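You operate a simulated robot arm through the tools that you are given. There is no shell and no other tool.

You run a simulated two-armed robot. Do the job below in one go: nothing can be reset, and whatever is moved stays where it is left.

Task
Build the clutch: clutch plates into the basket, round plate on top, catch shut.

Only the result counts: the job must be done as asked and must still hold three seconds after the hand-in. Knocking over, shifting, dropping, spilling or breaking anything else fails it.

Robot
Two 7-joint arms with fingered hands on one trunk that stands fixed in place. Base frame: the origin is at the foot of the trunk, x ahead of it, y to its left, z up. Readings come in mm, degrees, newtons and seconds.
The left shoulder is at [21, 92, 1494], the right one opposite. With the tool pointing down near the work surface each hand reaches from about 100 to 300 mm from the base axis, measured 20 degrees to its own side. Payload 2.1 kg a hand.
Tool frame (each hand has its own): the origin (TCP) lies between the finger pads and is the grasp point; the fingertips stand 20 mm ahead of it; z points along the fingers, y is the line along which they close. The gripper opens to 68 mm. The gripper's body begins 23 mm behind the TCP. The gripper is a hand of 5 fingers: y runs from the thumb to the fingers, the wrist lies at [-10, -79, -131] in the tool frame, and closing takes about 1.5 s.
Orientation is told as [roll, pitch, yaw] about the base's x, y, z axes, in that order, counted from this pose: with the fingers straight down and the wrist toward the robot, the tool's x, y and z point along [0, 1, 0], [1, 0, 0] and [0, 0, -1] of the base frame.

Tools
- The arms move only by the tool move_arm. It takes "left_commands", "right_commands" or both (then of equal length, played together; a hand with none holds still); each is a list of rows, each a list of 6 numbers: the shift along the base's x, y, z in mm, then the turn, a rotation vector about the base's x, y, z in rad. In form: [[dx, dy, dz, rx, ry, rz], ...]. A call has 1 to 20 rows; each row is the pose to reach, as a shift and turn from the pose commanded when the call began. "left_jaw" and "right_jaw" are, for a hand that has rows, the finger opening in mm, from 0 to 68, set as the call begins (left out, the last holds). A row lasts 0.2 s, in which the tool goes at most 50 mm and 8.6 degrees; a call with a longer step from one row to the next is refused whole, and so is a gripper value outside its range. A pose out of reach is approached as far as the arm can. The call stops where the force on the tool passes 40 N (or 10 N more than at its start, if that is more) or the arm is blocked; 0.2 s more then pass. The fingers move at their own pace (about 153 mm/s each) and stop on an object; they squeeze with about 34 N. The grip force told is the motor's: it shows also when the fingers shut on nothing. Time passes only in rows, and 0.2 s behind the last, so rows that repeat a pose let the fingers close. The reply holds the time, the measured pose of the TCP, the force on the tool along the base axes, the opening and the grip force, in the units named above and with some noise, with the torque about the TCP (base axes, N m) and any sound that the robot's microphone picked up.
- Cameras (640 x 400 px; columns grow to the right, rows downward): "scene" is now at [75.6, -40.9, 1627.5]; the picture's right is [-0.53, -0.85, 0.00], its down [-0.65, 0.40, -0.64] and it looks along [0.55, -0.34, -0.77] (base axes); focal length 353 px, centre (320, 200). "left" rides on the left gripper at [-54, -58, -72] in its tool frame; the picture's right is [-0.57, -0.39, 0.73], its down [0.73, -0.64, 0.23] and it looks along [0.38, 0.66, 0.65] (tool axes); focal length 226 px, centre (320, 200). "right" rides on the right gripper at [54, -58, -72] in its tool frame; the picture's right is [-0.57, 0.39, -0.73], its down [-0.73, -0.64, 0.23] and it looks along [-0.38, 0.66, 0.65] (tool axes); focal length 226 px, centre (320, 200).
- grab_frame(camera): a new picture of that camera. The clock stands still meanwhile.
- lift_body(by): slides the trunk up (or, below 0, down) by that many mm; the arms and the scene camera ride with it, the base frame stays. It gives what a move gives, with no picture.
- move_fingers(index, middle, ring, little, thumb_bend, thumb_turn, hand): sets how far each is bent, from 0 (flat) to 1 (curled in); at 0.3 the hand is open as for a grip, at 0.7 the pads meet at the TCP. One left out holds its place. A second passes; each finger stops where it meets its share of the squeeze, and holds until it gets a number again. A gripper value or a shape takes the hand back. It gives what a move gives, with no picture; readings hold the bend of each and the force on index, middle, ring, little, thumb and palm. thumb_turn goes from beside the hand (0) to across from the fingers (1), as for a grip.
- preshape(shape, hand): the hand has 5 fingers and takes this shape, open, in about a second: jaw (thumb against the fingers, like two jaws); tri (thumb and two fingers); tip (a fingertip pinch); poke (one finger out to press); point (the index stretched); flat (the hand flat); cup (the hand cupped); fist (a fist). The gripper value then closes the fingers along that shape, each until it touches; the sizes above hold for jaw. It gives what a move gives, with no picture.
- head_to(pan, tilt): turns the head with the scene camera to pan (to the left, within 86 degrees either way) and tilt (down, from -29 to 69), counted from straight ahead of the robot. It gives what a move gives.
- locate(camera, pixels): for up to 12 pixels [column, row] of the newest picture of that camera ("zoom" is the newest enlarged one), the place [x, y, z] in the base frame of the surface seen there, good to about 3 mm. The clock stands still meanwhile.
- close_up(camera, box): a new picture of the part [left, top, right, bottom] of that camera's present view, enlarged. The clock stands still meanwhile.
- sign_off(): hands the job in; it is judged then, once.

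Leave the grippers open and the arms clear of the work at the hand-in unless told otherwise.

The tools are called as name(argument=value, ...) on one line, values as JSON. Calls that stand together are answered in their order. move_arm: Moves the arms, as the interface text tells. Its arguments: {"type":"object","properties":{"left_commands":{"type":"array","items":{"type":"array","items":{"type":"number"}}},"left_jaw":{"type":"number"},"right_commands":{"type":"array","items":{"type":"array","items":{"type":"number"}}},"right_jaw":{"type":"number"}},"required":[]} The other tools are called the same way: lift_body (by) slides the trunk up or down; preshape (shape, hand) gives the hand a shape; move_fingers (index, middle, ring, little, thumb_bend, thumb_turn, hand) moves the fingers one by one; head_to (pan, tilt) turns the head that bears the scene camera; grab_frame (camera) takes a picture; locate (camera, pixels) gives the place of the surface under pixels of a picture; close_up (camera, box) takes an enlarged picture of a part of a camera's view; sign_off () hands the job in.

At the start:

```text
time_s: 0.0
left_tool_pos: [295.1, -47.9, 1339.4]
left_ee_rot: [0.0, 0.0, 0.2]
left_ft_force: [0.7, 0.2, 0.1]
left_torque: [-0.03, 0.01, 0.0]
left_gripper_width: 67.8
left_finger_force: 0.0
left_shape: jaw
left_bend: [0.3, 0.3, 0.3, 0.3, 0.3, 0.98]
left_finger forces: [0.0, 0.0, 0.0, 0.0, 0.0, 0.0]
right_tool_pos: [210.7, -273.3, 1307.2]
right_ee_rot: [0.0, 0.0, 0.0]
right_ft_force: [-0.4, 0.4, 1.2]
right_torque: [0.01, -0.01, 0.0]
right_gripper_width: 67.8
right_finger_force: 0.1
right_shape: jaw
right_bend: [0.3, 0.3, 0.3, 0.3, 0.3, 0.98]
right_finger forces: [0.0, 0.0, 0.0, 0.0, 0.0, 0.1]
trunk travel left (down, up): [-733.0, 171.0]
head pan, tilt: [-32.0, 49.9]
```

scene: 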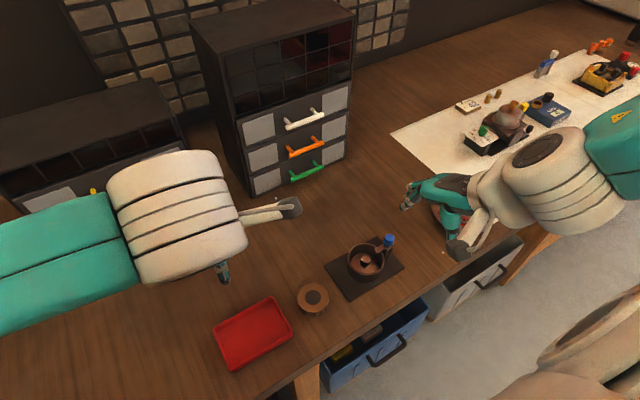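
right: 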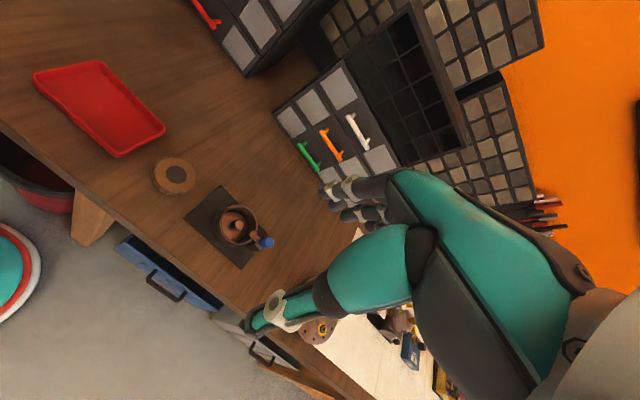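
left: 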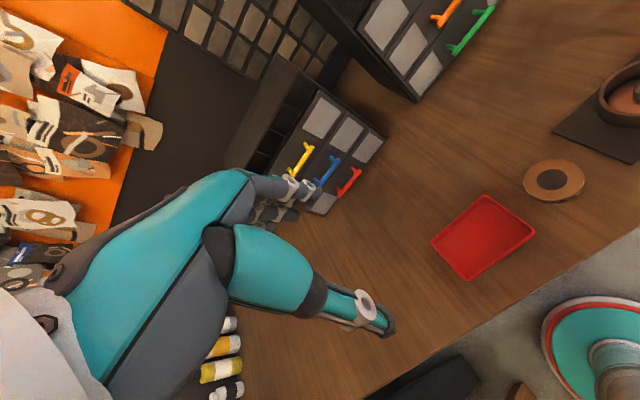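

I can see a basket on a dark plate near pixel (367,260), a ring-shaped disc at (313,298) and a red tray at (252,333). I'll enlarge these areas next to find the clutch plates, the round plate and the catch.

close_up(camera="scene", box=[290, 220, 430, 320])

close_up(camera="scene", box=[190, 270, 450, 400])

close_up(camera="right", box=[130, 140, 330, 280])

close_up(camera="scene", box=[400, 20, 640, 170])

```text
4.00 times, centred on (360, 270) of scene
```

zoom: 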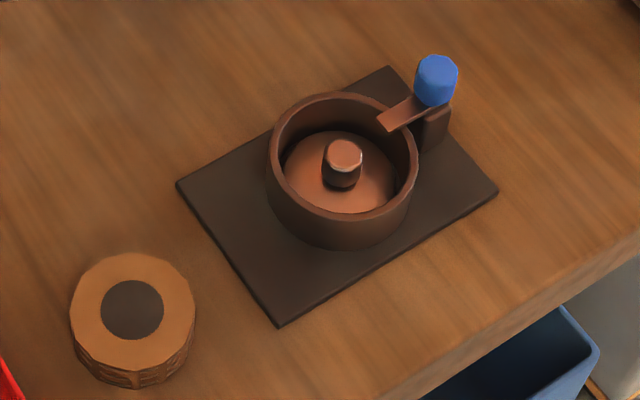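

```text
2.46 times, centred on (320, 335) of scene
```

zoom: 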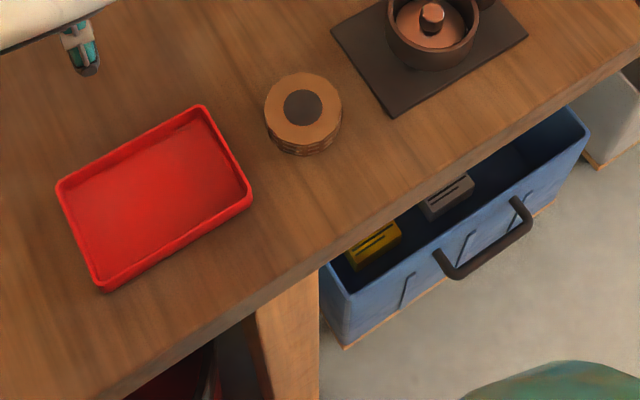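

```text
2.86 times, centred on (230, 210) of right
```

zoom: 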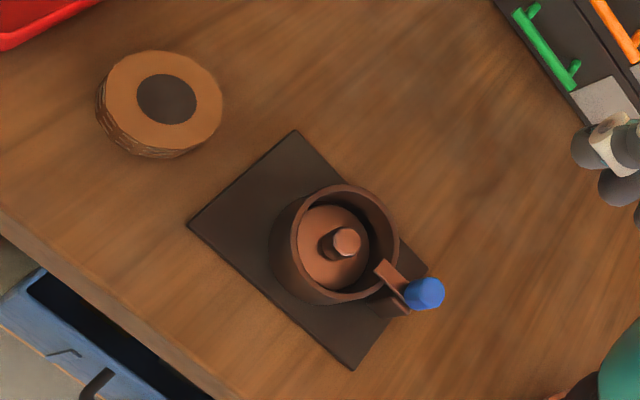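

```text
2.67 times, centred on (520, 95) of scene
```

zoom: 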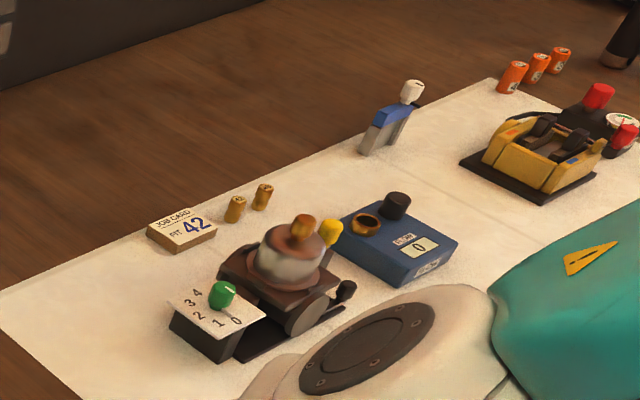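

The basket already holds a copper disc with a knob. The stack to its left looks like several plates. Something round and reddish is partly hidden by the right hand, near scene (440,215) and right (318,332), so I'll look there and get coordinates.

close_up(camera="scene", box=[390, 160, 500, 270])

close_up(camera="right", box=[240, 290, 480, 400])

locate(camera="scene", pixels=[[313, 297], [313, 288], [326, 298], [313, 318], [365, 259], [388, 240], [358, 275], [350, 250], [382, 264], [340, 290], [437, 213], [340, 200]])

```text
3.64 times, centred on (445, 215) of scene
```

zoom: 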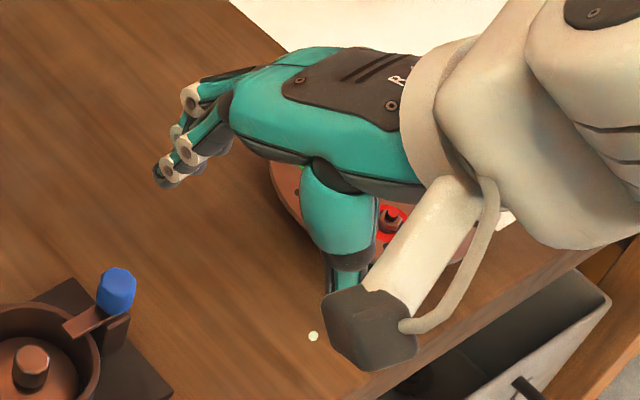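

```text
2.67 times, centred on (360, 345) of right
```

zoom: 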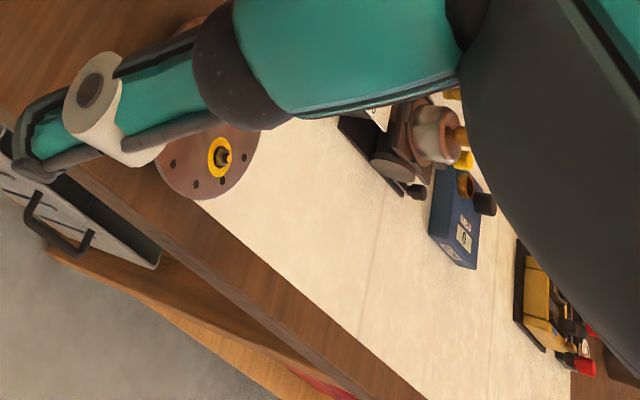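

```text
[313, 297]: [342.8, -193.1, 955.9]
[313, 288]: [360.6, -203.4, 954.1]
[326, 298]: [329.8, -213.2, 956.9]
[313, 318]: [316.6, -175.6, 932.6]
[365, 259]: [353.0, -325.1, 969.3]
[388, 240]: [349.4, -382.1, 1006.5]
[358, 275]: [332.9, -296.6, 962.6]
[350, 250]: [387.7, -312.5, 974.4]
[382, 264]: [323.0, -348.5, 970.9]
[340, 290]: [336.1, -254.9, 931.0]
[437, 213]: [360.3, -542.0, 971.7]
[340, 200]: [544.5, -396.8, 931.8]
```

The object hidden behind the right hand is a larger brown disc with holes and a red/yellow centre. I'll pan the head to get a better look at it and at the rest of the bench.

head_to(pan=-60, tilt=45)

grab_frame(camera="scene")

```text
time_s: 0.9
left_tool_pos: [296.1, -50.0, 1340.7]
left_ee_rot: [0.0, 0.0, 0.1]
left_ft_force: [-0.5, -0.3, -0.5]
left_torque: [-0.01, -0.03, 0.0]
left_gripper_width: 67.6
left_finger_force: 0.1
left_shape: jaw
left_bend: [0.3, 0.3, 0.3, 0.3, 0.3, 0.98]
left_finger forces: [0.0, 0.0, 0.0, 0.0, 0.0, 0.0]
right_tool_pos: [212.9, -271.9, 1307.3]
right_ee_rot: [0.0, 0.1, 0.0]
right_ft_force: [-0.1, 0.3, 0.1]
right_torque: [-0.01, 0.01, 0.02]
right_gripper_width: 67.5
right_finger_force: 0.1
right_shape: jaw
right_bend: [0.3, 0.3, 0.3, 0.3, 0.3, 0.98]
right_finger forces: [0.1, 0.1, 0.1, 0.0, 0.1, 0.1]
trunk travel left (down, up): [-733.0, 171.0]
head pan, tilt: [-60.0, 45.0]
```

```text
taken
```

scene: 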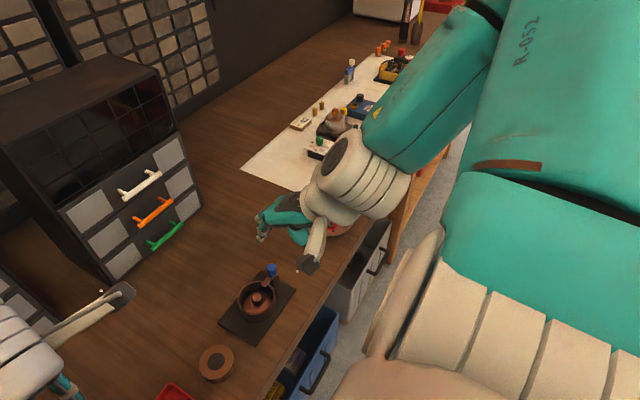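

The hand still hides the disc. I'll raise the right hand 140 mm in free air to uncover it.

move_arm(right_commands=[[0, 0, 40, 0, 0, 0], [0, 0, 80, 0, 0, 0], [0, 0, 120, 0, 0, 0], [0, 0, 140, 0, 0, 0]])

grab_frame(camera="scene")

grab_frame(camera="right")

```text
time_s: 1.9
left_tool_pos: [296.0, -48.4, 1339.7]
left_ee_rot: [0.1, 0.0, 0.2]
left_ft_force: [0.7, 0.2, -0.7]
left_torque: [0.01, 0.02, -0.01]
left_gripper_width: 67.5
left_finger_force: 0.1
left_shape: jaw
left_bend: [0.3, 0.3, 0.3, 0.3, 0.3, 0.98]
left_finger forces: [0.0, 0.0, 0.0, 0.0, 0.1, 0.1]
right_tool_pos: [211.6, -272.4, 1445.2]
right_ee_rot: [0.0, 0.0, 0.2]
right_ft_force: [0.4, 0.0, 0.7]
right_torque: [0.02, 0.01, 0.0]
right_gripper_width: 67.6
right_finger_force: 0.2
right_shape: jaw
right_bend: [0.3, 0.3, 0.3, 0.3, 0.3, 0.98]
right_finger forces: [0.1, 0.0, 0.1, 0.0, 0.0, 0.1]
right hand out of reach, approached as far as the arm can: row 1, 2, 3
trunk travel left (down, up): [-733.0, 171.0]
head pan, tilt: [-60.0, 45.0]
```

```text
taken
```

scene: 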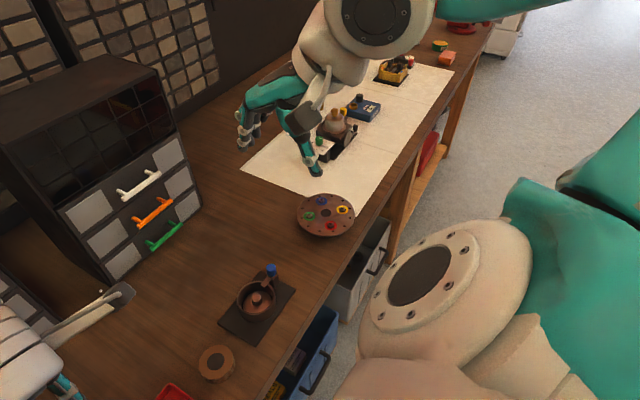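

```text
taken
```

right: 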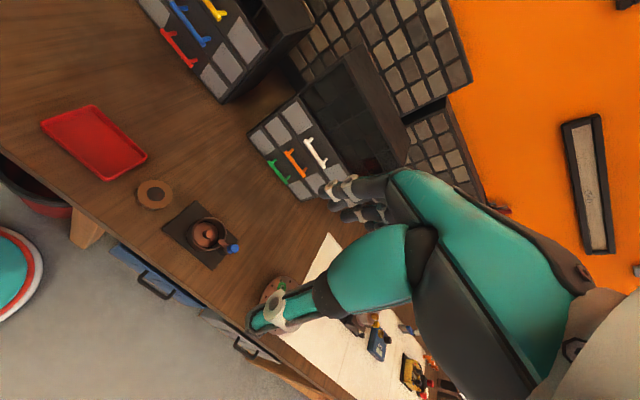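

That disc is a separate fixture with coloured knobs, so it isn't part of this job. Now I'll zoom tightly on the basket and on the stack.

close_up(camera="scene", box=[215, 255, 305, 345])

close_up(camera="scene", box=[190, 335, 250, 395])

close_up(camera="scene", box=[270, 170, 400, 250])

```text
4.44 times, centred on (260, 300) of scene
```

zoom: 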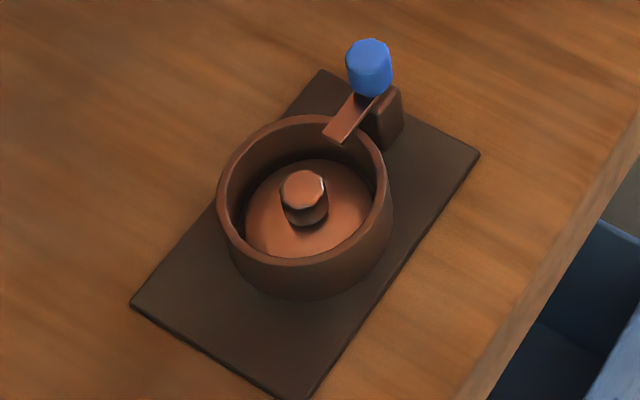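

```text
6.67 times, centred on (220, 365) of scene
```

zoom: 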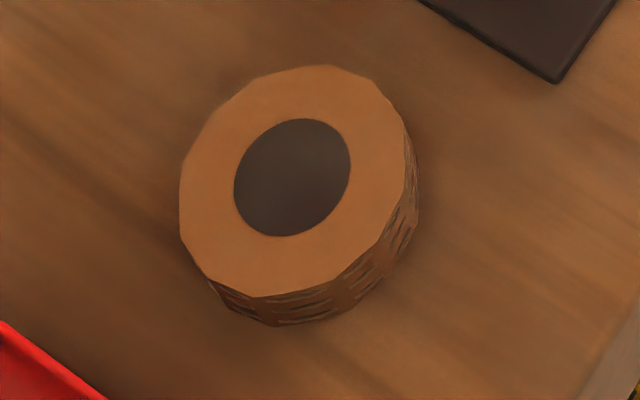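

```text
4.92 times, centred on (335, 210) of scene
```

zoom: 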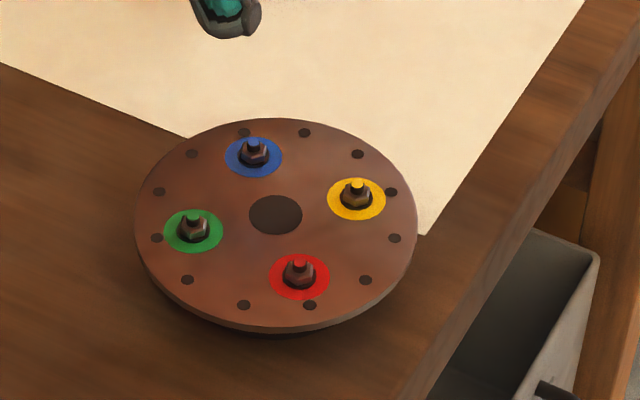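

The copper disc with a knob sitting loose in the basket looks like the round plate. The stack is the clutch plates, and the catch has a blue tip. I'll re-zoom on the basket and measure it.

close_up(camera="scene", box=[225, 255, 295, 325])

locate(camera="zoom", pixels=[[320, 200], [325, 180], [300, 260], [260, 210], [380, 260], [380, 210], [330, 150], [400, 60], [365, 125], [210, 200], [310, 290], [430, 220]])

```text
5.71 times, centred on (260, 290) of scene
```

zoom: 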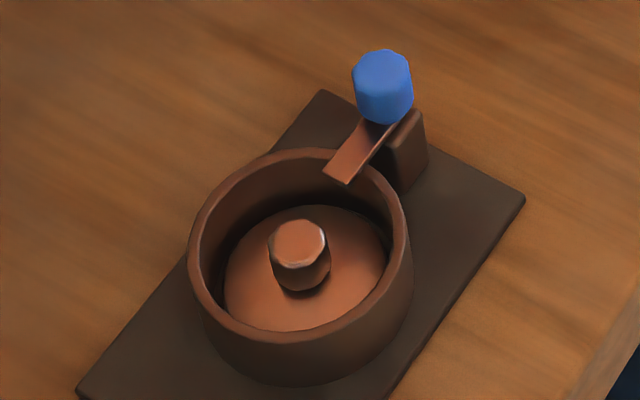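

```text
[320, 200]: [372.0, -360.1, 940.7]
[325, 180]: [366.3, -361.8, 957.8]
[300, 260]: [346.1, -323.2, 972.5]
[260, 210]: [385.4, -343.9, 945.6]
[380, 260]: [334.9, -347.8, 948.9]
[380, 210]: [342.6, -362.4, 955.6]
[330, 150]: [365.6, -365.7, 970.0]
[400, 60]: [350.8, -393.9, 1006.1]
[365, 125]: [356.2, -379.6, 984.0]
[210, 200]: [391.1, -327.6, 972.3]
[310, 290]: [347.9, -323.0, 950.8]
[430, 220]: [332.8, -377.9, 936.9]
```

I'll sample more points around the rim, the knob, the disc and the lever for a precise fit.

locate(camera="zoom", pixels=[[193, 250], [210, 208], [255, 165], [320, 155], [407, 240], [395, 290], [370, 318], [310, 340], [235, 318], [205, 290], [395, 205], [300, 155]])

locate(camera="zoom", pixels=[[297, 235], [310, 240], [285, 240], [240, 270], [270, 310], [340, 300], [365, 250], [340, 220], [250, 230], [300, 320], [338, 175], [375, 130]])

locate(camera="zoom", pixels=[[340, 165], [350, 155], [360, 140], [345, 180], [382, 60], [365, 70], [400, 75], [380, 100], [400, 140], [415, 120], [410, 170], [320, 95]])

```text
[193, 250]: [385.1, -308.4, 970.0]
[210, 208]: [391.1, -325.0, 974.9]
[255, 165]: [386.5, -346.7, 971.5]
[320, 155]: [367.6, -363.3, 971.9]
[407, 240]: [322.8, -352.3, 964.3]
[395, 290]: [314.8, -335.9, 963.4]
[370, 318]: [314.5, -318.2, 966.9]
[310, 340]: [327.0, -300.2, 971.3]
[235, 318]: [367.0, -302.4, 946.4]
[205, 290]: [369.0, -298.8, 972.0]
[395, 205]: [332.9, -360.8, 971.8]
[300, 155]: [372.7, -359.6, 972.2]
```

```text
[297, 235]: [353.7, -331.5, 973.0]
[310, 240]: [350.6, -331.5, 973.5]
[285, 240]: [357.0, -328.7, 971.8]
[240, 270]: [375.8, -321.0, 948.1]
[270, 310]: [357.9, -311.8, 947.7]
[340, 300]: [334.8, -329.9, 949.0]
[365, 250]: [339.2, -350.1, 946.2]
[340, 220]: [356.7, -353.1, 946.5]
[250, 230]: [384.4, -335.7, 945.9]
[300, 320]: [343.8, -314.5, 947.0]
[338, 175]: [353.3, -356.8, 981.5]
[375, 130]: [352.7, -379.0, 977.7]
```

```text
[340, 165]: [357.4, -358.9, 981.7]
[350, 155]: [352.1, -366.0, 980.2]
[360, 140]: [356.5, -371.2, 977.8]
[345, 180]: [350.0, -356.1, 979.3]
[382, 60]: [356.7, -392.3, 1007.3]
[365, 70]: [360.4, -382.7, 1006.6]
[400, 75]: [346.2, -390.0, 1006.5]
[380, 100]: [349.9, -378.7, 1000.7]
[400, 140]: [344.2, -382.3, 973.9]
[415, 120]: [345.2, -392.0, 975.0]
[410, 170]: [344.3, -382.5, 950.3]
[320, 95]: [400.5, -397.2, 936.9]
```

My measurements so far:
- **Basket:** centre about (354, -331), rim at z≈972.
- **Disc:** top at z≈947, with the top of its knob at z≈973.
- **Lever:** points over the basket at z≈980, with its tip at about (352, -356). It overlaps the opening, so it has to be opened first.

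I'll lower the trunk by 100 mm to gain reach, watching the forces.

lift_body(by=-100)

grab_frame(camera="left")

grab_frame(camera="scene")

```text
time_s: 3.3
left_tool_pos: [295.1, -48.6, 1241.2]
left_ee_rot: [0.1, 0.1, 0.1]
left_ft_force: [1.8, 0.3, 0.5]
left_torque: [0.0, 0.01, -0.01]
left_gripper_width: 67.8
left_finger_force: 0.0
left_shape: jaw
left_bend: [0.3, 0.3, 0.3, 0.3, 0.3, 0.98]
left_finger forces: [0.0, 0.0, 0.0, 0.0, 0.0, 0.1]
right_tool_pos: [212.0, -270.7, 1347.6]
right_ee_rot: [0.0, 0.0, 0.0]
right_ft_force: [0.3, -0.1, 0.4]
right_torque: [0.02, 0.02, 0.04]
right_gripper_width: 67.9
right_finger_force: 0.1
right_shape: jaw
right_bend: [0.3, 0.3, 0.3, 0.3, 0.3, 0.98]
right_finger forces: [0.0, 0.1, 0.0, 0.1, 0.1, 0.0]
trunk travel left (down, up): [-633.0, 271.0]
head pan, tilt: [-60.0, 45.0]
```

```text
taken
```

left: 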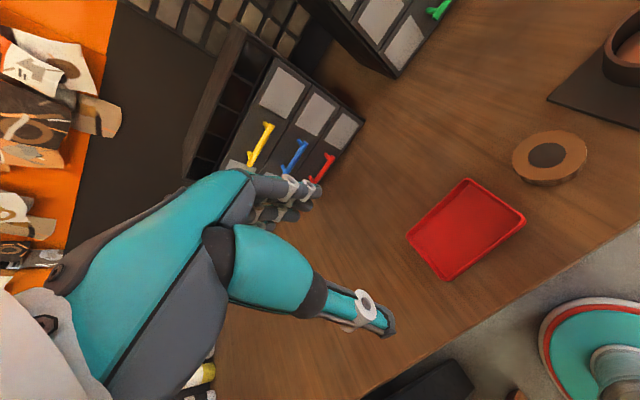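

```text
taken
```

scene: 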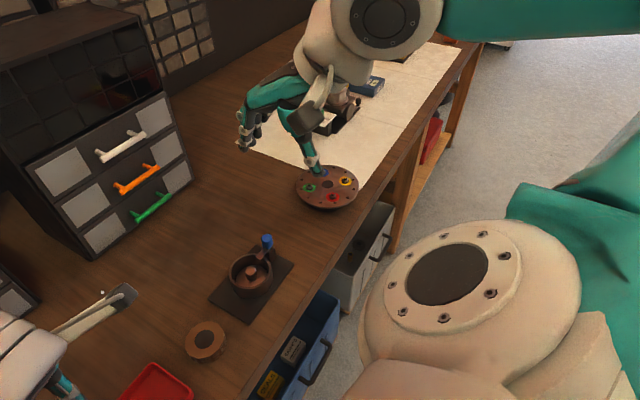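

There was no contact. Before lowering further I'll look toward the left arm to check its clearance over the table.

head_to(pan=20, tilt=50)

grab_frame(camera="scene")

```text
time_s: 4.8
left_tool_pos: [294.7, -47.8, 1239.8]
left_ee_rot: [0.0, 0.0, 0.1]
left_ft_force: [-0.2, -0.5, 0.3]
left_torque: [0.02, 0.01, -0.01]
left_gripper_width: 67.8
left_finger_force: 0.0
left_shape: jaw
left_bend: [0.3, 0.3, 0.3, 0.3, 0.3, 0.98]
left_finger forces: [0.0, 0.0, 0.0, 0.0, 0.0, 0.1]
right_tool_pos: [211.5, -271.1, 1346.6]
right_ee_rot: [0.0, 0.0, 0.0]
right_ft_force: [1.2, -0.7, -0.3]
right_torque: [0.01, 0.0, 0.02]
right_gripper_width: 67.9
right_finger_force: 0.1
right_shape: jaw
right_bend: [0.3, 0.3, 0.3, 0.3, 0.3, 0.98]
right_finger forces: [0.0, 0.1, 0.0, 0.0, 0.0, 0.1]
trunk travel left (down, up): [-633.0, 271.0]
head pan, tilt: [20.0, 50.0]
```

```text
taken
```

scene: 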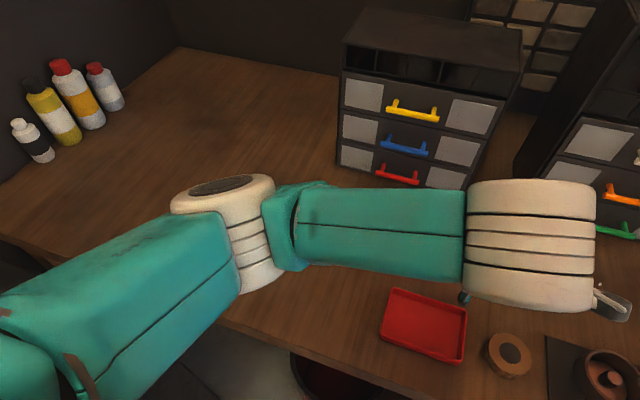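

The left elbow is out over an empty part of the bench. I'll check how high it is and keep the head there for now.

locate(camera="scene", pixels=[[220, 185], [260, 280], [380, 230], [530, 240], [60, 270], [430, 322], [508, 355], [400, 115]])

```text
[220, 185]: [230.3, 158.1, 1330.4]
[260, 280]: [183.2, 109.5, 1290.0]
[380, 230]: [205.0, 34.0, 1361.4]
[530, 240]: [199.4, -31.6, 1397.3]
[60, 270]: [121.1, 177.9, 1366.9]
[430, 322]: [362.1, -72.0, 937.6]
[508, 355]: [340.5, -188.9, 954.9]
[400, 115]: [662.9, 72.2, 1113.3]
```

The left elbow is about 350 mm above the table and the hand about 290 mm above it. I'll lower another 130 mm, then aim the head at the basket.

lift_body(by=-130)

head_to(pan=-48, tilt=48)

grab_frame(camera="scene")

```text
time_s: 6.4
left_tool_pos: [294.8, -48.3, 1110.1]
left_ee_rot: [0.1, 0.1, 0.1]
left_ft_force: [-0.2, -0.9, -1.2]
left_torque: [0.01, -0.01, -0.01]
left_gripper_width: 67.9
left_finger_force: 0.0
left_shape: jaw
left_bend: [0.3, 0.3, 0.3, 0.3, 0.3, 0.98]
left_finger forces: [0.0, 0.1, 0.0, 0.0, 0.1, 0.0]
right_tool_pos: [211.8, -272.1, 1216.6]
right_ee_rot: [0.0, 0.1, 0.0]
right_ft_force: [0.6, 0.2, -0.7]
right_torque: [-0.02, 0.0, -0.04]
right_gripper_width: 67.5
right_finger_force: 0.0
right_shape: jaw
right_bend: [0.3, 0.3, 0.3, 0.3, 0.3, 0.98]
right_finger forces: [0.1, 0.0, 0.0, 0.0, 0.0, 0.1]
trunk travel left (down, up): [-503.0, 401.0]
head pan, tilt: [20.0, 50.0]
```

```text
time_s: 7.8
left_tool_pos: [295.2, -49.2, 1109.8]
left_ee_rot: [0.1, 0.1, 0.1]
left_ft_force: [-0.7, 0.7, -1.1]
left_torque: [-0.03, 0.02, -0.02]
left_gripper_width: 67.7
left_finger_force: 0.0
left_shape: jaw
left_bend: [0.3, 0.3, 0.3, 0.3, 0.3, 0.98]
left_finger forces: [0.0, 0.0, 0.0, 0.0, 0.0, 0.1]
right_tool_pos: [213.5, -271.8, 1215.8]
right_ee_rot: [0.0, -0.1, 0.1]
right_ft_force: [0.6, 0.4, 0.5]
right_torque: [0.0, -0.01, 0.03]
right_gripper_width: 68.1
right_finger_force: 0.0
right_shape: jaw
right_bend: [0.3, 0.3, 0.3, 0.3, 0.3, 0.98]
right_finger forces: [0.0, 0.0, 0.0, 0.0, 0.0, 0.0]
trunk travel left (down, up): [-503.0, 401.0]
head pan, tilt: [-48.0, 48.0]
```

```text
taken
```

scene: 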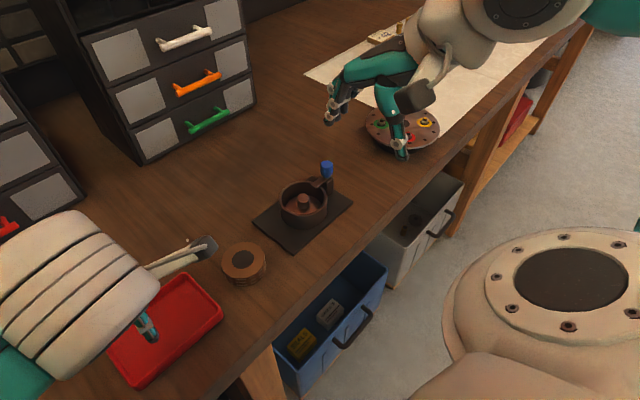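

The view is closer now, so I'll enlarge the catch and the basket.

close_up(camera="scene", box=[270, 150, 350, 230])

close_up(camera="right", box=[120, 150, 280, 250])

close_up(camera="scene", box=[210, 235, 280, 295])

```text
5.00 times, centred on (310, 190) of scene
```

zoom: 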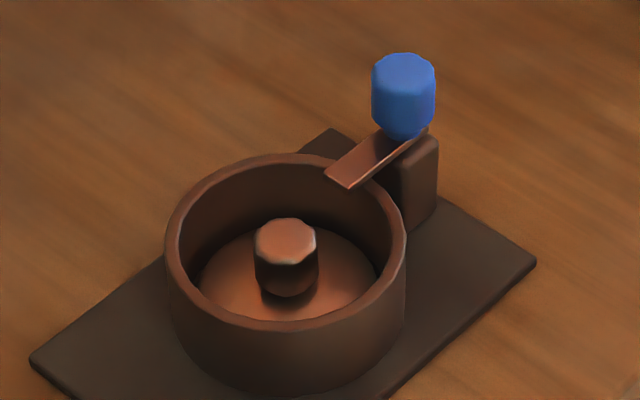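

```text
4.00 times, centred on (200, 200) of right
```

zoom: 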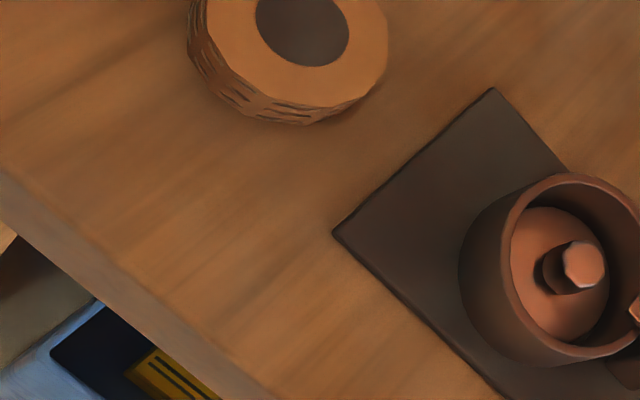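

```text
6.67 times, centred on (245, 265) of scene
```

zoom: 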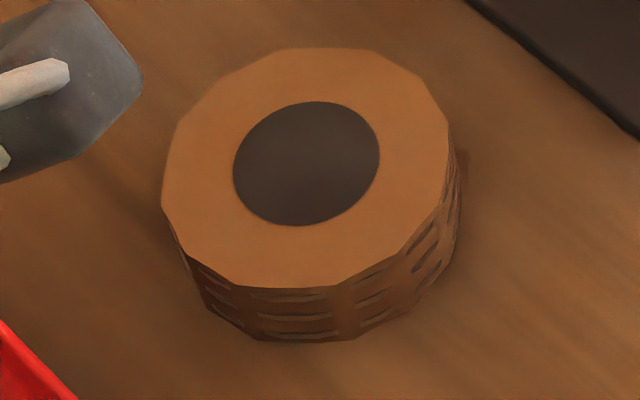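

The stack is one solid body, about 63 mm across and 25 mm tall, and the basket's inner diameter is about 70 mm. Next I need the catch's pivot geometry, so I'll zoom on it and measure.

close_up(camera="scene", box=[305, 152, 345, 202])

locate(camera="zoom", pixels=[[335, 80], [290, 90], [370, 90], [330, 50], [330, 100], [330, 160], [350, 190], [390, 200], [385, 250], [395, 290], [345, 210], [240, 230]])

```text
8.00 times, centred on (325, 177) of scene
```

zoom: 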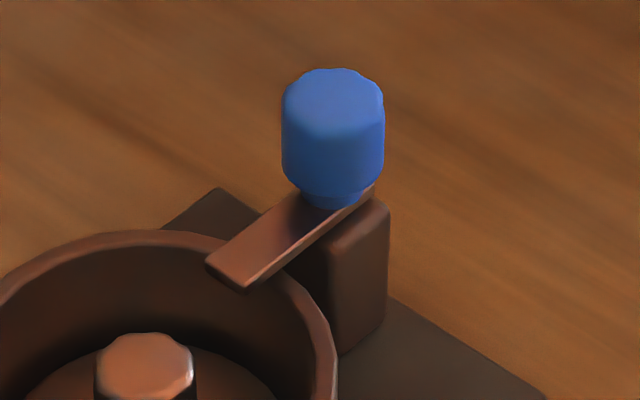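

```text
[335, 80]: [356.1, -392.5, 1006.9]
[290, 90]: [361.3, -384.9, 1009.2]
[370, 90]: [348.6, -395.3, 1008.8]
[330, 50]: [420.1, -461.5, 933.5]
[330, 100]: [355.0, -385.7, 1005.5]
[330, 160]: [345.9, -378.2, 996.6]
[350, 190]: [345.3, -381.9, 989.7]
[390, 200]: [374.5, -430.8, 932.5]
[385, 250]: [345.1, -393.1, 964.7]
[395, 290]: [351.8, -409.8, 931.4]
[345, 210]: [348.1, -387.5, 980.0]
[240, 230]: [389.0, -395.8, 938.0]
```

The blue knob is about 20 mm across, centred at about (354, -388) with z from 985 to 1007, right over the post. The lever under it points to the basket centre. I'll bring the right hand above the knob at z≈1100 and look with its camera.

move_arm(right_commands=[[24, -19, -19, 0, 0, 0], [48, -38, -38, 0, 0, 0], [72, -58, -58, 0, 0, 0], [96, -78, -78, 0, 0, 0], [120, -98, -98, 0, 0, 0], [142, -116, -116, 0, 0, 0], [142, -116, -116, 0, 0, 0]])

grab_frame(camera="right")

grab_frame(camera="scene")

```text
time_s: 9.4
left_tool_pos: [295.4, -47.9, 1110.5]
left_ee_rot: [0.0, 0.0, 0.2]
left_ft_force: [-0.3, -0.3, 1.2]
left_torque: [-0.02, -0.02, 0.0]
left_gripper_width: 67.6
left_finger_force: 0.0
left_shape: jaw
left_bend: [0.3, 0.3, 0.3, 0.3, 0.3, 0.98]
left_finger forces: [0.0, 0.0, 0.0, 0.0, 0.0, 0.0]
right_tool_pos: [352.8, -388.9, 1100.1]
right_ee_rot: [-0.1, 0.0, 0.0]
right_ft_force: [0.0, -0.8, 0.3]
right_torque: [0.0, -0.01, 0.0]
right_gripper_width: 67.6
right_finger_force: 0.2
right_shape: jaw
right_bend: [0.3, 0.3, 0.3, 0.3, 0.3, 0.98]
right_finger forces: [0.0, 0.1, 0.0, 0.0, 0.0, 0.1]
trunk travel left (down, up): [-503.0, 401.0]
head pan, tilt: [-48.0, 48.0]
```

```text
taken
```

right: 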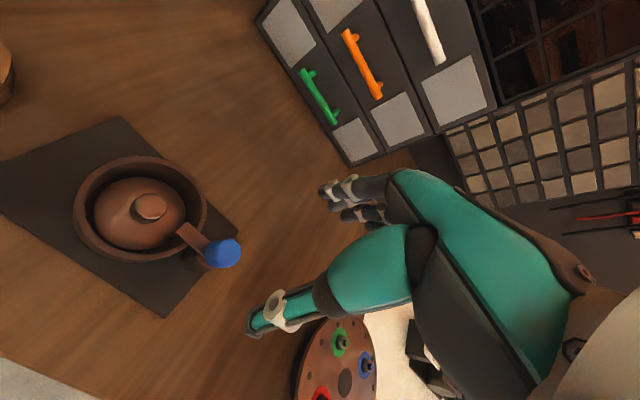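

```text
taken
```

scene: 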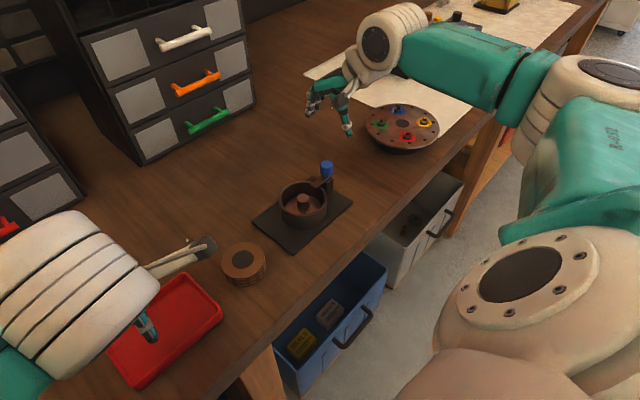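

The pose is reached. I'll zoom in the hand camera on the catch.

close_up(camera="right", box=[60, 140, 260, 290])

close_up(camera="right", box=[160, 205, 260, 285])

locate(camera="zoom", pixels=[[420, 180], [470, 200], [380, 200], [350, 220], [150, 110], [200, 150], [120, 130], [180, 90], [330, 260], [420, 280]])

```text
2.67 times, centred on (160, 215) of right
```

zoom: 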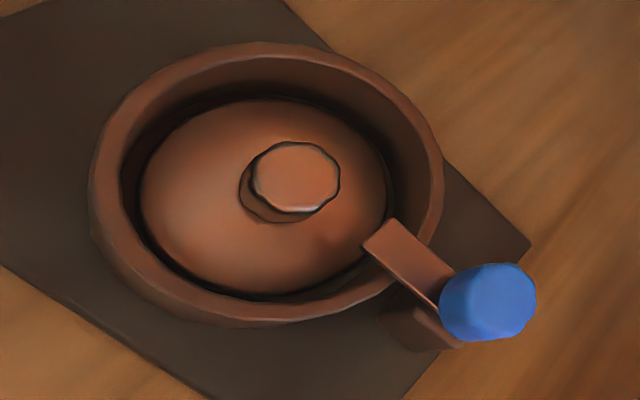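

```text
5.00 times, centred on (210, 245) of right
```

zoom: 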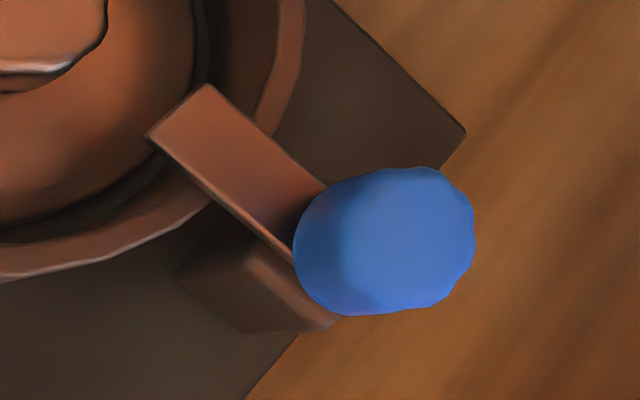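

```text
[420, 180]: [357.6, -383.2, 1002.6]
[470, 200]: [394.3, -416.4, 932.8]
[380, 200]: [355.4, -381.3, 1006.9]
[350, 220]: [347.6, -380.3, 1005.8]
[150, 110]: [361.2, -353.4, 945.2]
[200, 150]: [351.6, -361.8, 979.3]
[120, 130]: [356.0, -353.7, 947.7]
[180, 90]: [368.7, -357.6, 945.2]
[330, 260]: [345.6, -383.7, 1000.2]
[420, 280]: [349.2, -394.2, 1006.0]
```

The disc is clearly a loose plate with its own knob, and the lever tip overlaps its edge. I'll lower the right hand over the blue knob (centre about (353, -387.5)) to TCP z≈1003, then close gently.

move_arm(right_commands=[[0, 1, -40, 0, 0, 0], [0, 1, -70, 0, 0, 0], [0, 1, -85, 0, 0, 0], [0, 1, -97, 0, 0, 0], [0, 1, -97, 0, 0, 0]], right_jaw=68)

close_up(camera="scene", box=[260, 130, 400, 240])

grab_frame(camera="right")

```text
time_s: 10.6
left_tool_pos: [296.5, -49.0, 1110.1]
left_ee_rot: [0.0, -0.1, 0.1]
left_ft_force: [0.6, -1.2, -0.2]
left_torque: [-0.02, 0.03, 0.02]
left_gripper_width: 67.7
left_finger_force: 0.0
left_shape: jaw
left_bend: [0.3, 0.3, 0.3, 0.3, 0.3, 0.98]
left_finger forces: [0.0, 0.0, 0.0, 0.0, 0.1, 0.0]
right_tool_pos: [353.4, -387.5, 1002.7]
right_ee_rot: [0.0, 0.0, 0.0]
right_ft_force: [0.3, -0.2, 0.1]
right_torque: [0.04, 0.02, 0.02]
right_gripper_width: 67.9
right_finger_force: 0.0
right_shape: jaw
right_bend: [0.3, 0.3, 0.3, 0.3, 0.3, 0.98]
right_finger forces: [0.0, 0.0, 0.0, 0.0, 0.0, 0.0]
trunk travel left (down, up): [-503.0, 401.0]
head pan, tilt: [-48.0, 48.0]
```

```text
3.64 times, centred on (330, 185) of scene
```

zoom: 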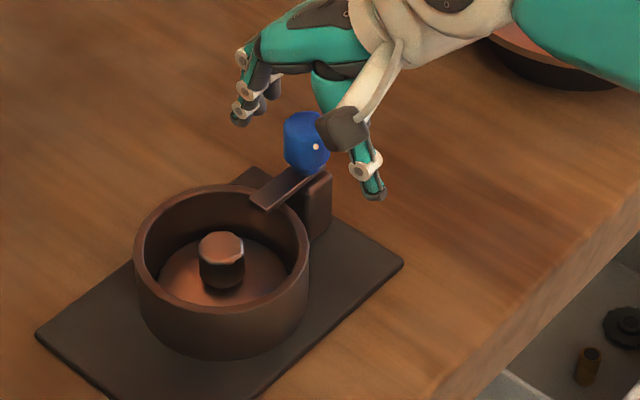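

```text
taken
```

right: 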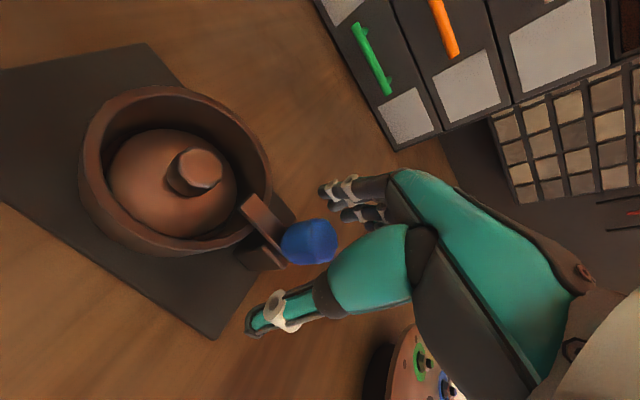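

The knob sits between the thumb and fingers with no contact. I'll close the jaw and let it settle.

move_arm(right_commands=[[0, 0, 0, 0, 0, 0], [0, 0, 0, 0, 0, 0], [0, 0, 0, 0, 0, 0], [0, 0, 0, 0, 0, 0], [0, 0, 0, 0, 0, 0], [0, 0, 0, 0, 0, 0], [0, 0, 0, 0, 0, 0], [0, 0, 0, 0, 0, 0]], right_jaw=12)

grab_frame(camera="right")

```text
time_s: 12.4
left_tool_pos: [294.5, -48.3, 1110.3]
left_ee_rot: [0.0, 0.0, 0.1]
left_ft_force: [-0.1, -0.1, 0.0]
left_torque: [-0.01, 0.0, 0.01]
left_gripper_width: 67.7
left_finger_force: 0.1
left_shape: jaw
left_bend: [0.3, 0.3, 0.3, 0.3, 0.3, 0.98]
left_finger forces: [0.2, 0.1, 0.0, 0.1, 0.0, 0.0]
right_tool_pos: [353.5, -387.3, 1004.3]
right_ee_rot: [0.0, -0.1, -0.1]
right_ft_force: [-4.3, 1.2, -5.0]
right_torque: [0.01, 0.02, 0.03]
right_gripper_width: 15.1
right_finger_force: 34.4
right_shape: jaw
right_bend: [0.73, 0.57, 0.67, 0.66, 0.76, 1.0]
right_finger forces: [15.6, 8.3, 0.0, 0.0, 27.8, 0.0]
trunk travel left (down, up): [-503.0, 401.0]
head pan, tilt: [-48.0, 48.0]
```

```text
taken
```

right: 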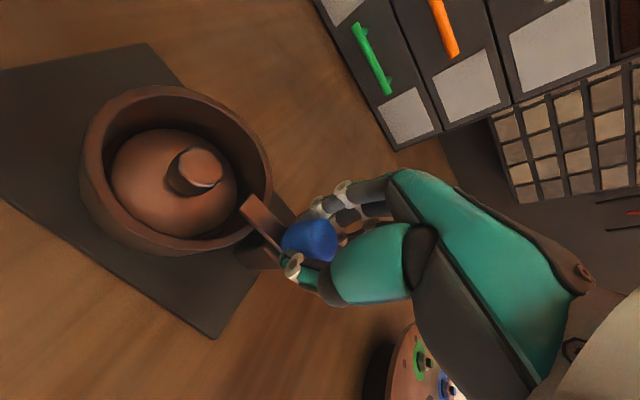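

The knob is gripped: width 15 mm, with the index, middle and thumb loaded. To learn how the catch moves, I'll first pull it 5 mm straight back (-y) and read the force.

move_arm(right_commands=[[0, -2, 0, 0, 0, 0], [0, -4, 0, 0, 0, 0], [0, -5, 0, 0, 0, 0]])

grab_frame(camera="right")

```text
time_s: 13.2
left_tool_pos: [295.0, -47.1, 1110.2]
left_ee_rot: [0.0, 0.0, 0.1]
left_ft_force: [1.0, 0.5, -0.3]
left_torque: [0.0, -0.02, 0.0]
left_gripper_width: 67.6
left_finger_force: 0.1
left_shape: jaw
left_bend: [0.3, 0.3, 0.3, 0.3, 0.3, 0.98]
left_finger forces: [0.0, 0.0, 0.0, 0.1, 0.0, 0.0]
right_tool_pos: [354.0, -391.2, 1003.6]
right_ee_rot: [0.0, 0.0, 0.1]
right_ft_force: [-7.3, 11.3, -4.2]
right_torque: [0.11, 0.03, 0.11]
right_gripper_width: 15.0
right_finger_force: 34.0
right_shape: jaw
right_bend: [0.73, 0.6, 0.67, 0.66, 0.76, 0.99]
right_finger forces: [16.5, 6.0, 0.0, 0.0, 28.4, 0.1]
trunk travel left (down, up): [-503.0, 401.0]
head pan, tilt: [-48.0, 48.0]
```

```text
taken
```

right: 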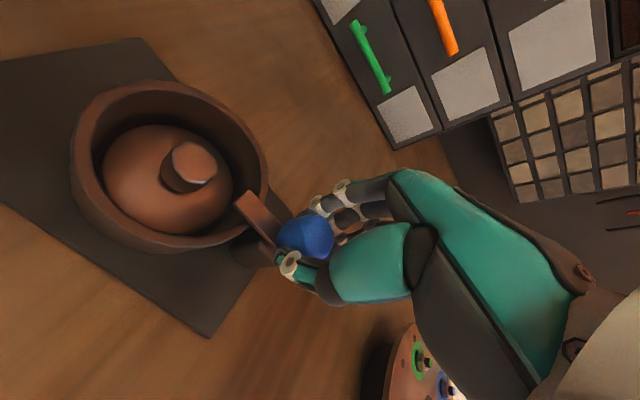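

The pull met 11 N with little lever motion, so it doesn't slide easily that way. I'll return and try a twist about z, about 12 degrees, watching the lever.

move_arm(right_commands=[[0, 3, 0, 0, 0, 0], [0, 5, 0, 0, 0, 0], [0, 5, 0, 0, 0, 0.1], [0, 5, 0, 0, 0, 0.2], [0, 5, 0, 0, 0, 0.2]])

grab_frame(camera="right")

close_up(camera="scene", box=[260, 130, 400, 240])

```text
time_s: 14.4
left_tool_pos: [295.5, -49.1, 1110.7]
left_ee_rot: [0.1, 0.1, 0.0]
left_ft_force: [-0.2, 0.3, -0.6]
left_torque: [0.04, -0.01, 0.02]
left_gripper_width: 67.8
left_finger_force: 0.1
left_shape: jaw
left_bend: [0.3, 0.3, 0.3, 0.3, 0.3, 0.98]
left_finger forces: [0.0, 0.0, 0.0, 0.0, 0.0, 0.0]
right_tool_pos: [353.6, -388.1, 1003.1]
right_ee_rot: [0.0, 0.0, 11.5]
right_ft_force: [-3.9, -4.3, 0.4]
right_torque: [-0.07, -0.02, -0.01]
right_gripper_width: 15.6
right_finger_force: 34.3
right_shape: jaw
right_bend: [0.74, 0.58, 0.67, 0.65, 0.76, 1.0]
right_finger forces: [15.5, 12.3, 0.1, 0.0, 27.9, 0.0]
trunk travel left (down, up): [-503.0, 401.0]
head pan, tilt: [-48.0, 48.0]
```

```text
taken
```

right: 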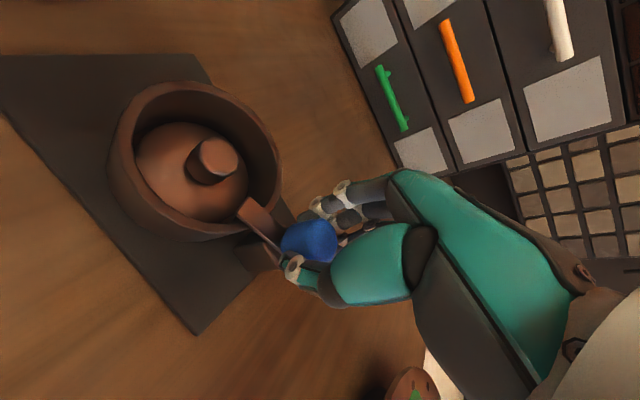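

```text
3.64 times, centred on (330, 185) of scene
```

zoom: 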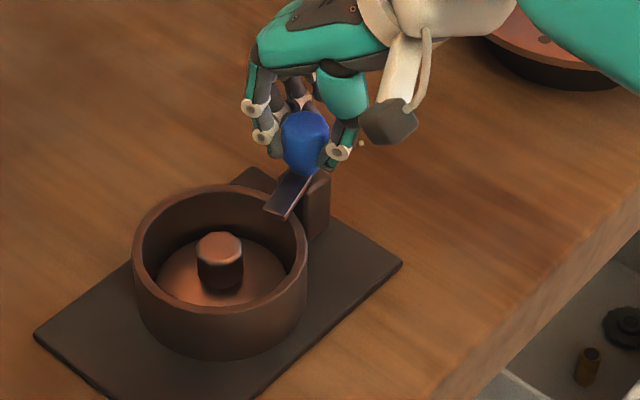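

The lever turned with the knob, with no resistance, so the catch swings about a vertical axis under the knob. I'll keep turning in the same direction, about 28 degrees more.

move_arm(right_commands=[[0, 0, 0, 0, 0, 0.1], [0, 0, 0, 0, 0, 0.2], [0, 0, 0, 0, 0, 0.3], [0, 0, 0, 0, 0, 0.4], [0, 0, 0, 0, 0, 0.5], [0, 0, 0, 0, 0, 0.5]])

close_up(camera="scene", box=[260, 130, 400, 240])

```text
time_s: 15.8
left_tool_pos: [295.3, -49.3, 1110.0]
left_ee_rot: [0.1, 0.0, 0.1]
left_ft_force: [-0.4, -0.4, -0.9]
left_torque: [0.01, -0.03, -0.02]
left_gripper_width: 67.6
left_finger_force: 0.1
left_shape: jaw
left_bend: [0.3, 0.3, 0.3, 0.3, 0.3, 0.98]
left_finger forces: [0.0, 0.0, 0.0, 0.0, 0.1, 0.1]
right_tool_pos: [354.3, -386.6, 1003.3]
right_ee_rot: [0.0, -0.1, 40.2]
right_ft_force: [-5.0, -1.8, 0.8]
right_torque: [-0.04, 0.01, -0.02]
right_gripper_width: 15.7
right_finger_force: 33.9
right_shape: jaw
right_bend: [0.74, 0.58, 0.67, 0.65, 0.76, 1.0]
right_finger forces: [16.4, 10.7, 0.0, 0.1, 28.0, 0.1]
trunk travel left (down, up): [-503.0, 401.0]
head pan, tilt: [-48.0, 48.0]
```

```text
3.64 times, centred on (330, 185) of scene
```

zoom: 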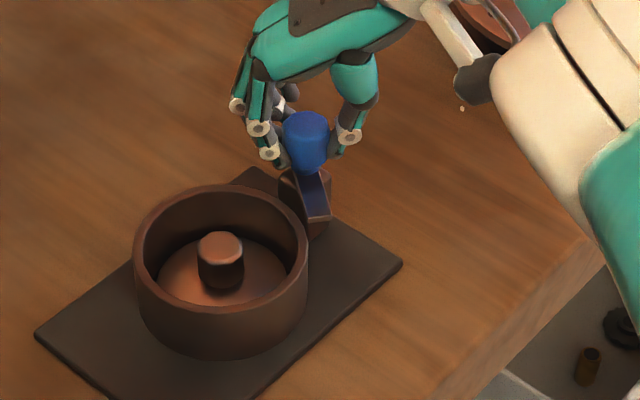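

The lever has swung about 40 degrees, is off the rim, and still moves freely. I'll turn another 29 degrees to get well clear.

move_arm(right_commands=[[0, 0, 0, 0, 0, 0.1], [0, 0, 0, 0, 0, 0.2], [0, 0, 0, 0, 0, 0.3], [0, 0, 0, 0, 0, 0.4], [0, 0, 0, 0, 0, 0.5], [0, 0, 0, 0, 0, 0.5]])

close_up(camera="scene", box=[260, 130, 400, 240])

```text
time_s: 17.2
left_tool_pos: [294.5, -49.1, 1110.9]
left_ee_rot: [0.0, -0.1, 0.0]
left_ft_force: [0.1, -0.5, -1.0]
left_torque: [0.0, -0.01, 0.0]
left_gripper_width: 67.7
left_finger_force: 0.1
left_shape: jaw
left_bend: [0.3, 0.3, 0.3, 0.3, 0.3, 0.98]
left_finger forces: [0.0, 0.0, 0.0, 0.1, 0.1, 0.0]
right_tool_pos: [318.4, -370.7, 1007.5]
right_ee_rot: [-0.2, 0.0, 68.6]
right_ft_force: [0.1, -0.2, -0.1]
right_torque: [0.02, -0.01, -0.01]
right_gripper_width: 10.8
right_finger_force: 33.7
right_shape: jaw
right_bend: [0.77, 0.77, 0.72, 0.71, 0.8, 1.0]
right_finger forces: [0.0, 0.0, 0.0, 0.0, 0.0, 0.0]
right hand out of reach, approached as far as the arm can: row 1, 2, 3, 4, 5, 6
trunk travel left (down, up): [-503.0, 401.0]
head pan, tilt: [-48.0, 48.0]
```

```text
3.64 times, centred on (330, 185) of scene
```

zoom: 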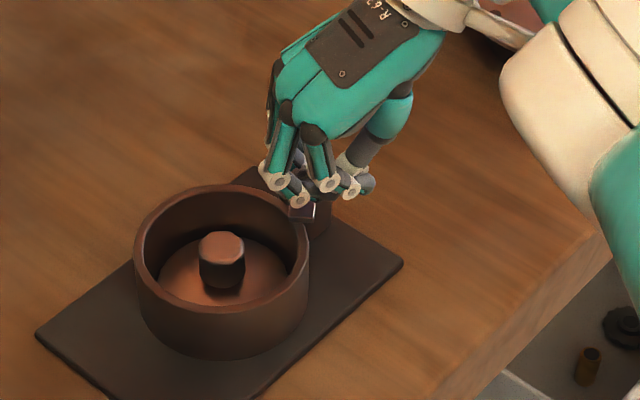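

The last turn went out of reach and the fingers slipped off the knob, with no contact forces now. I'll retreat up from where the hand is, turn the wrist back, open the jaw, and look.

move_arm(right_commands=[[-30, 14, 30, 0, 0, 0], [-35, 17, 70, 0, 0, -0.1], [-30, 14, 90, 0, 0, -0.22], [-25, 10, 100, 0, 0, -0.35], [-20, 8, 100, 0, 0, -0.49], [-15, 4, 100, 0, 0, -0.63], [-5, 0, 100, 0, 0, -0.77], [0, 0, 100, 0, 0, -0.91], [0, 0, 100, 0, 0, -1.05], [0, 0, 100, 0, 0, -1.2]])

grab_frame(camera="right")

close_up(camera="scene", box=[260, 130, 400, 240])

```text
time_s: 19.4
left_tool_pos: [295.8, -47.8, 1110.3]
left_ee_rot: [0.0, 0.0, 0.1]
left_ft_force: [0.0, 0.8, 0.1]
left_torque: [0.01, 0.0, -0.01]
left_gripper_width: 67.6
left_finger_force: 0.1
left_shape: jaw
left_bend: [0.3, 0.3, 0.3, 0.3, 0.3, 0.98]
left_finger forces: [0.0, 0.1, 0.0, 0.1, 0.0, 0.0]
right_tool_pos: [320.0, -372.3, 1107.8]
right_ee_rot: [0.0, 0.0, -0.2]
right_ft_force: [-0.6, 1.3, 0.2]
right_torque: [0.0, 0.01, 0.0]
right_gripper_width: 7.1
right_finger_force: 34.1
right_shape: jaw
right_bend: [0.77, 0.75, 0.72, 0.71, 0.88, 1.0]
right_finger forces: [0.0, 0.0, 0.1, 0.0, 0.0, 0.0]
trunk travel left (down, up): [-503.0, 401.0]
head pan, tilt: [-48.0, 48.0]
```

```text
taken
```

right: 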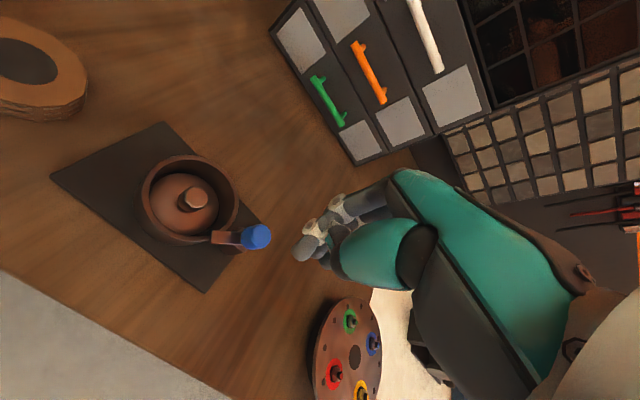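

```text
3.64 times, centred on (330, 185) of scene
```

zoom: 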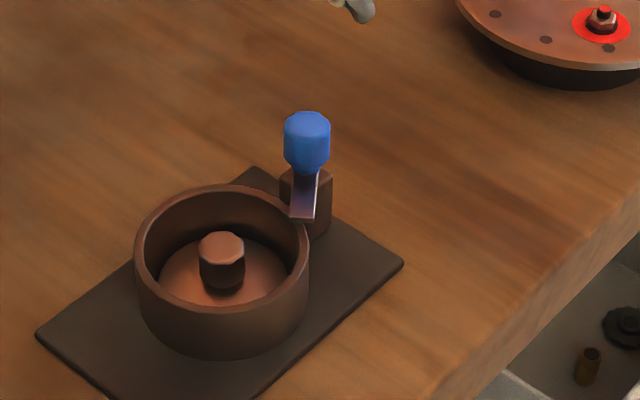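

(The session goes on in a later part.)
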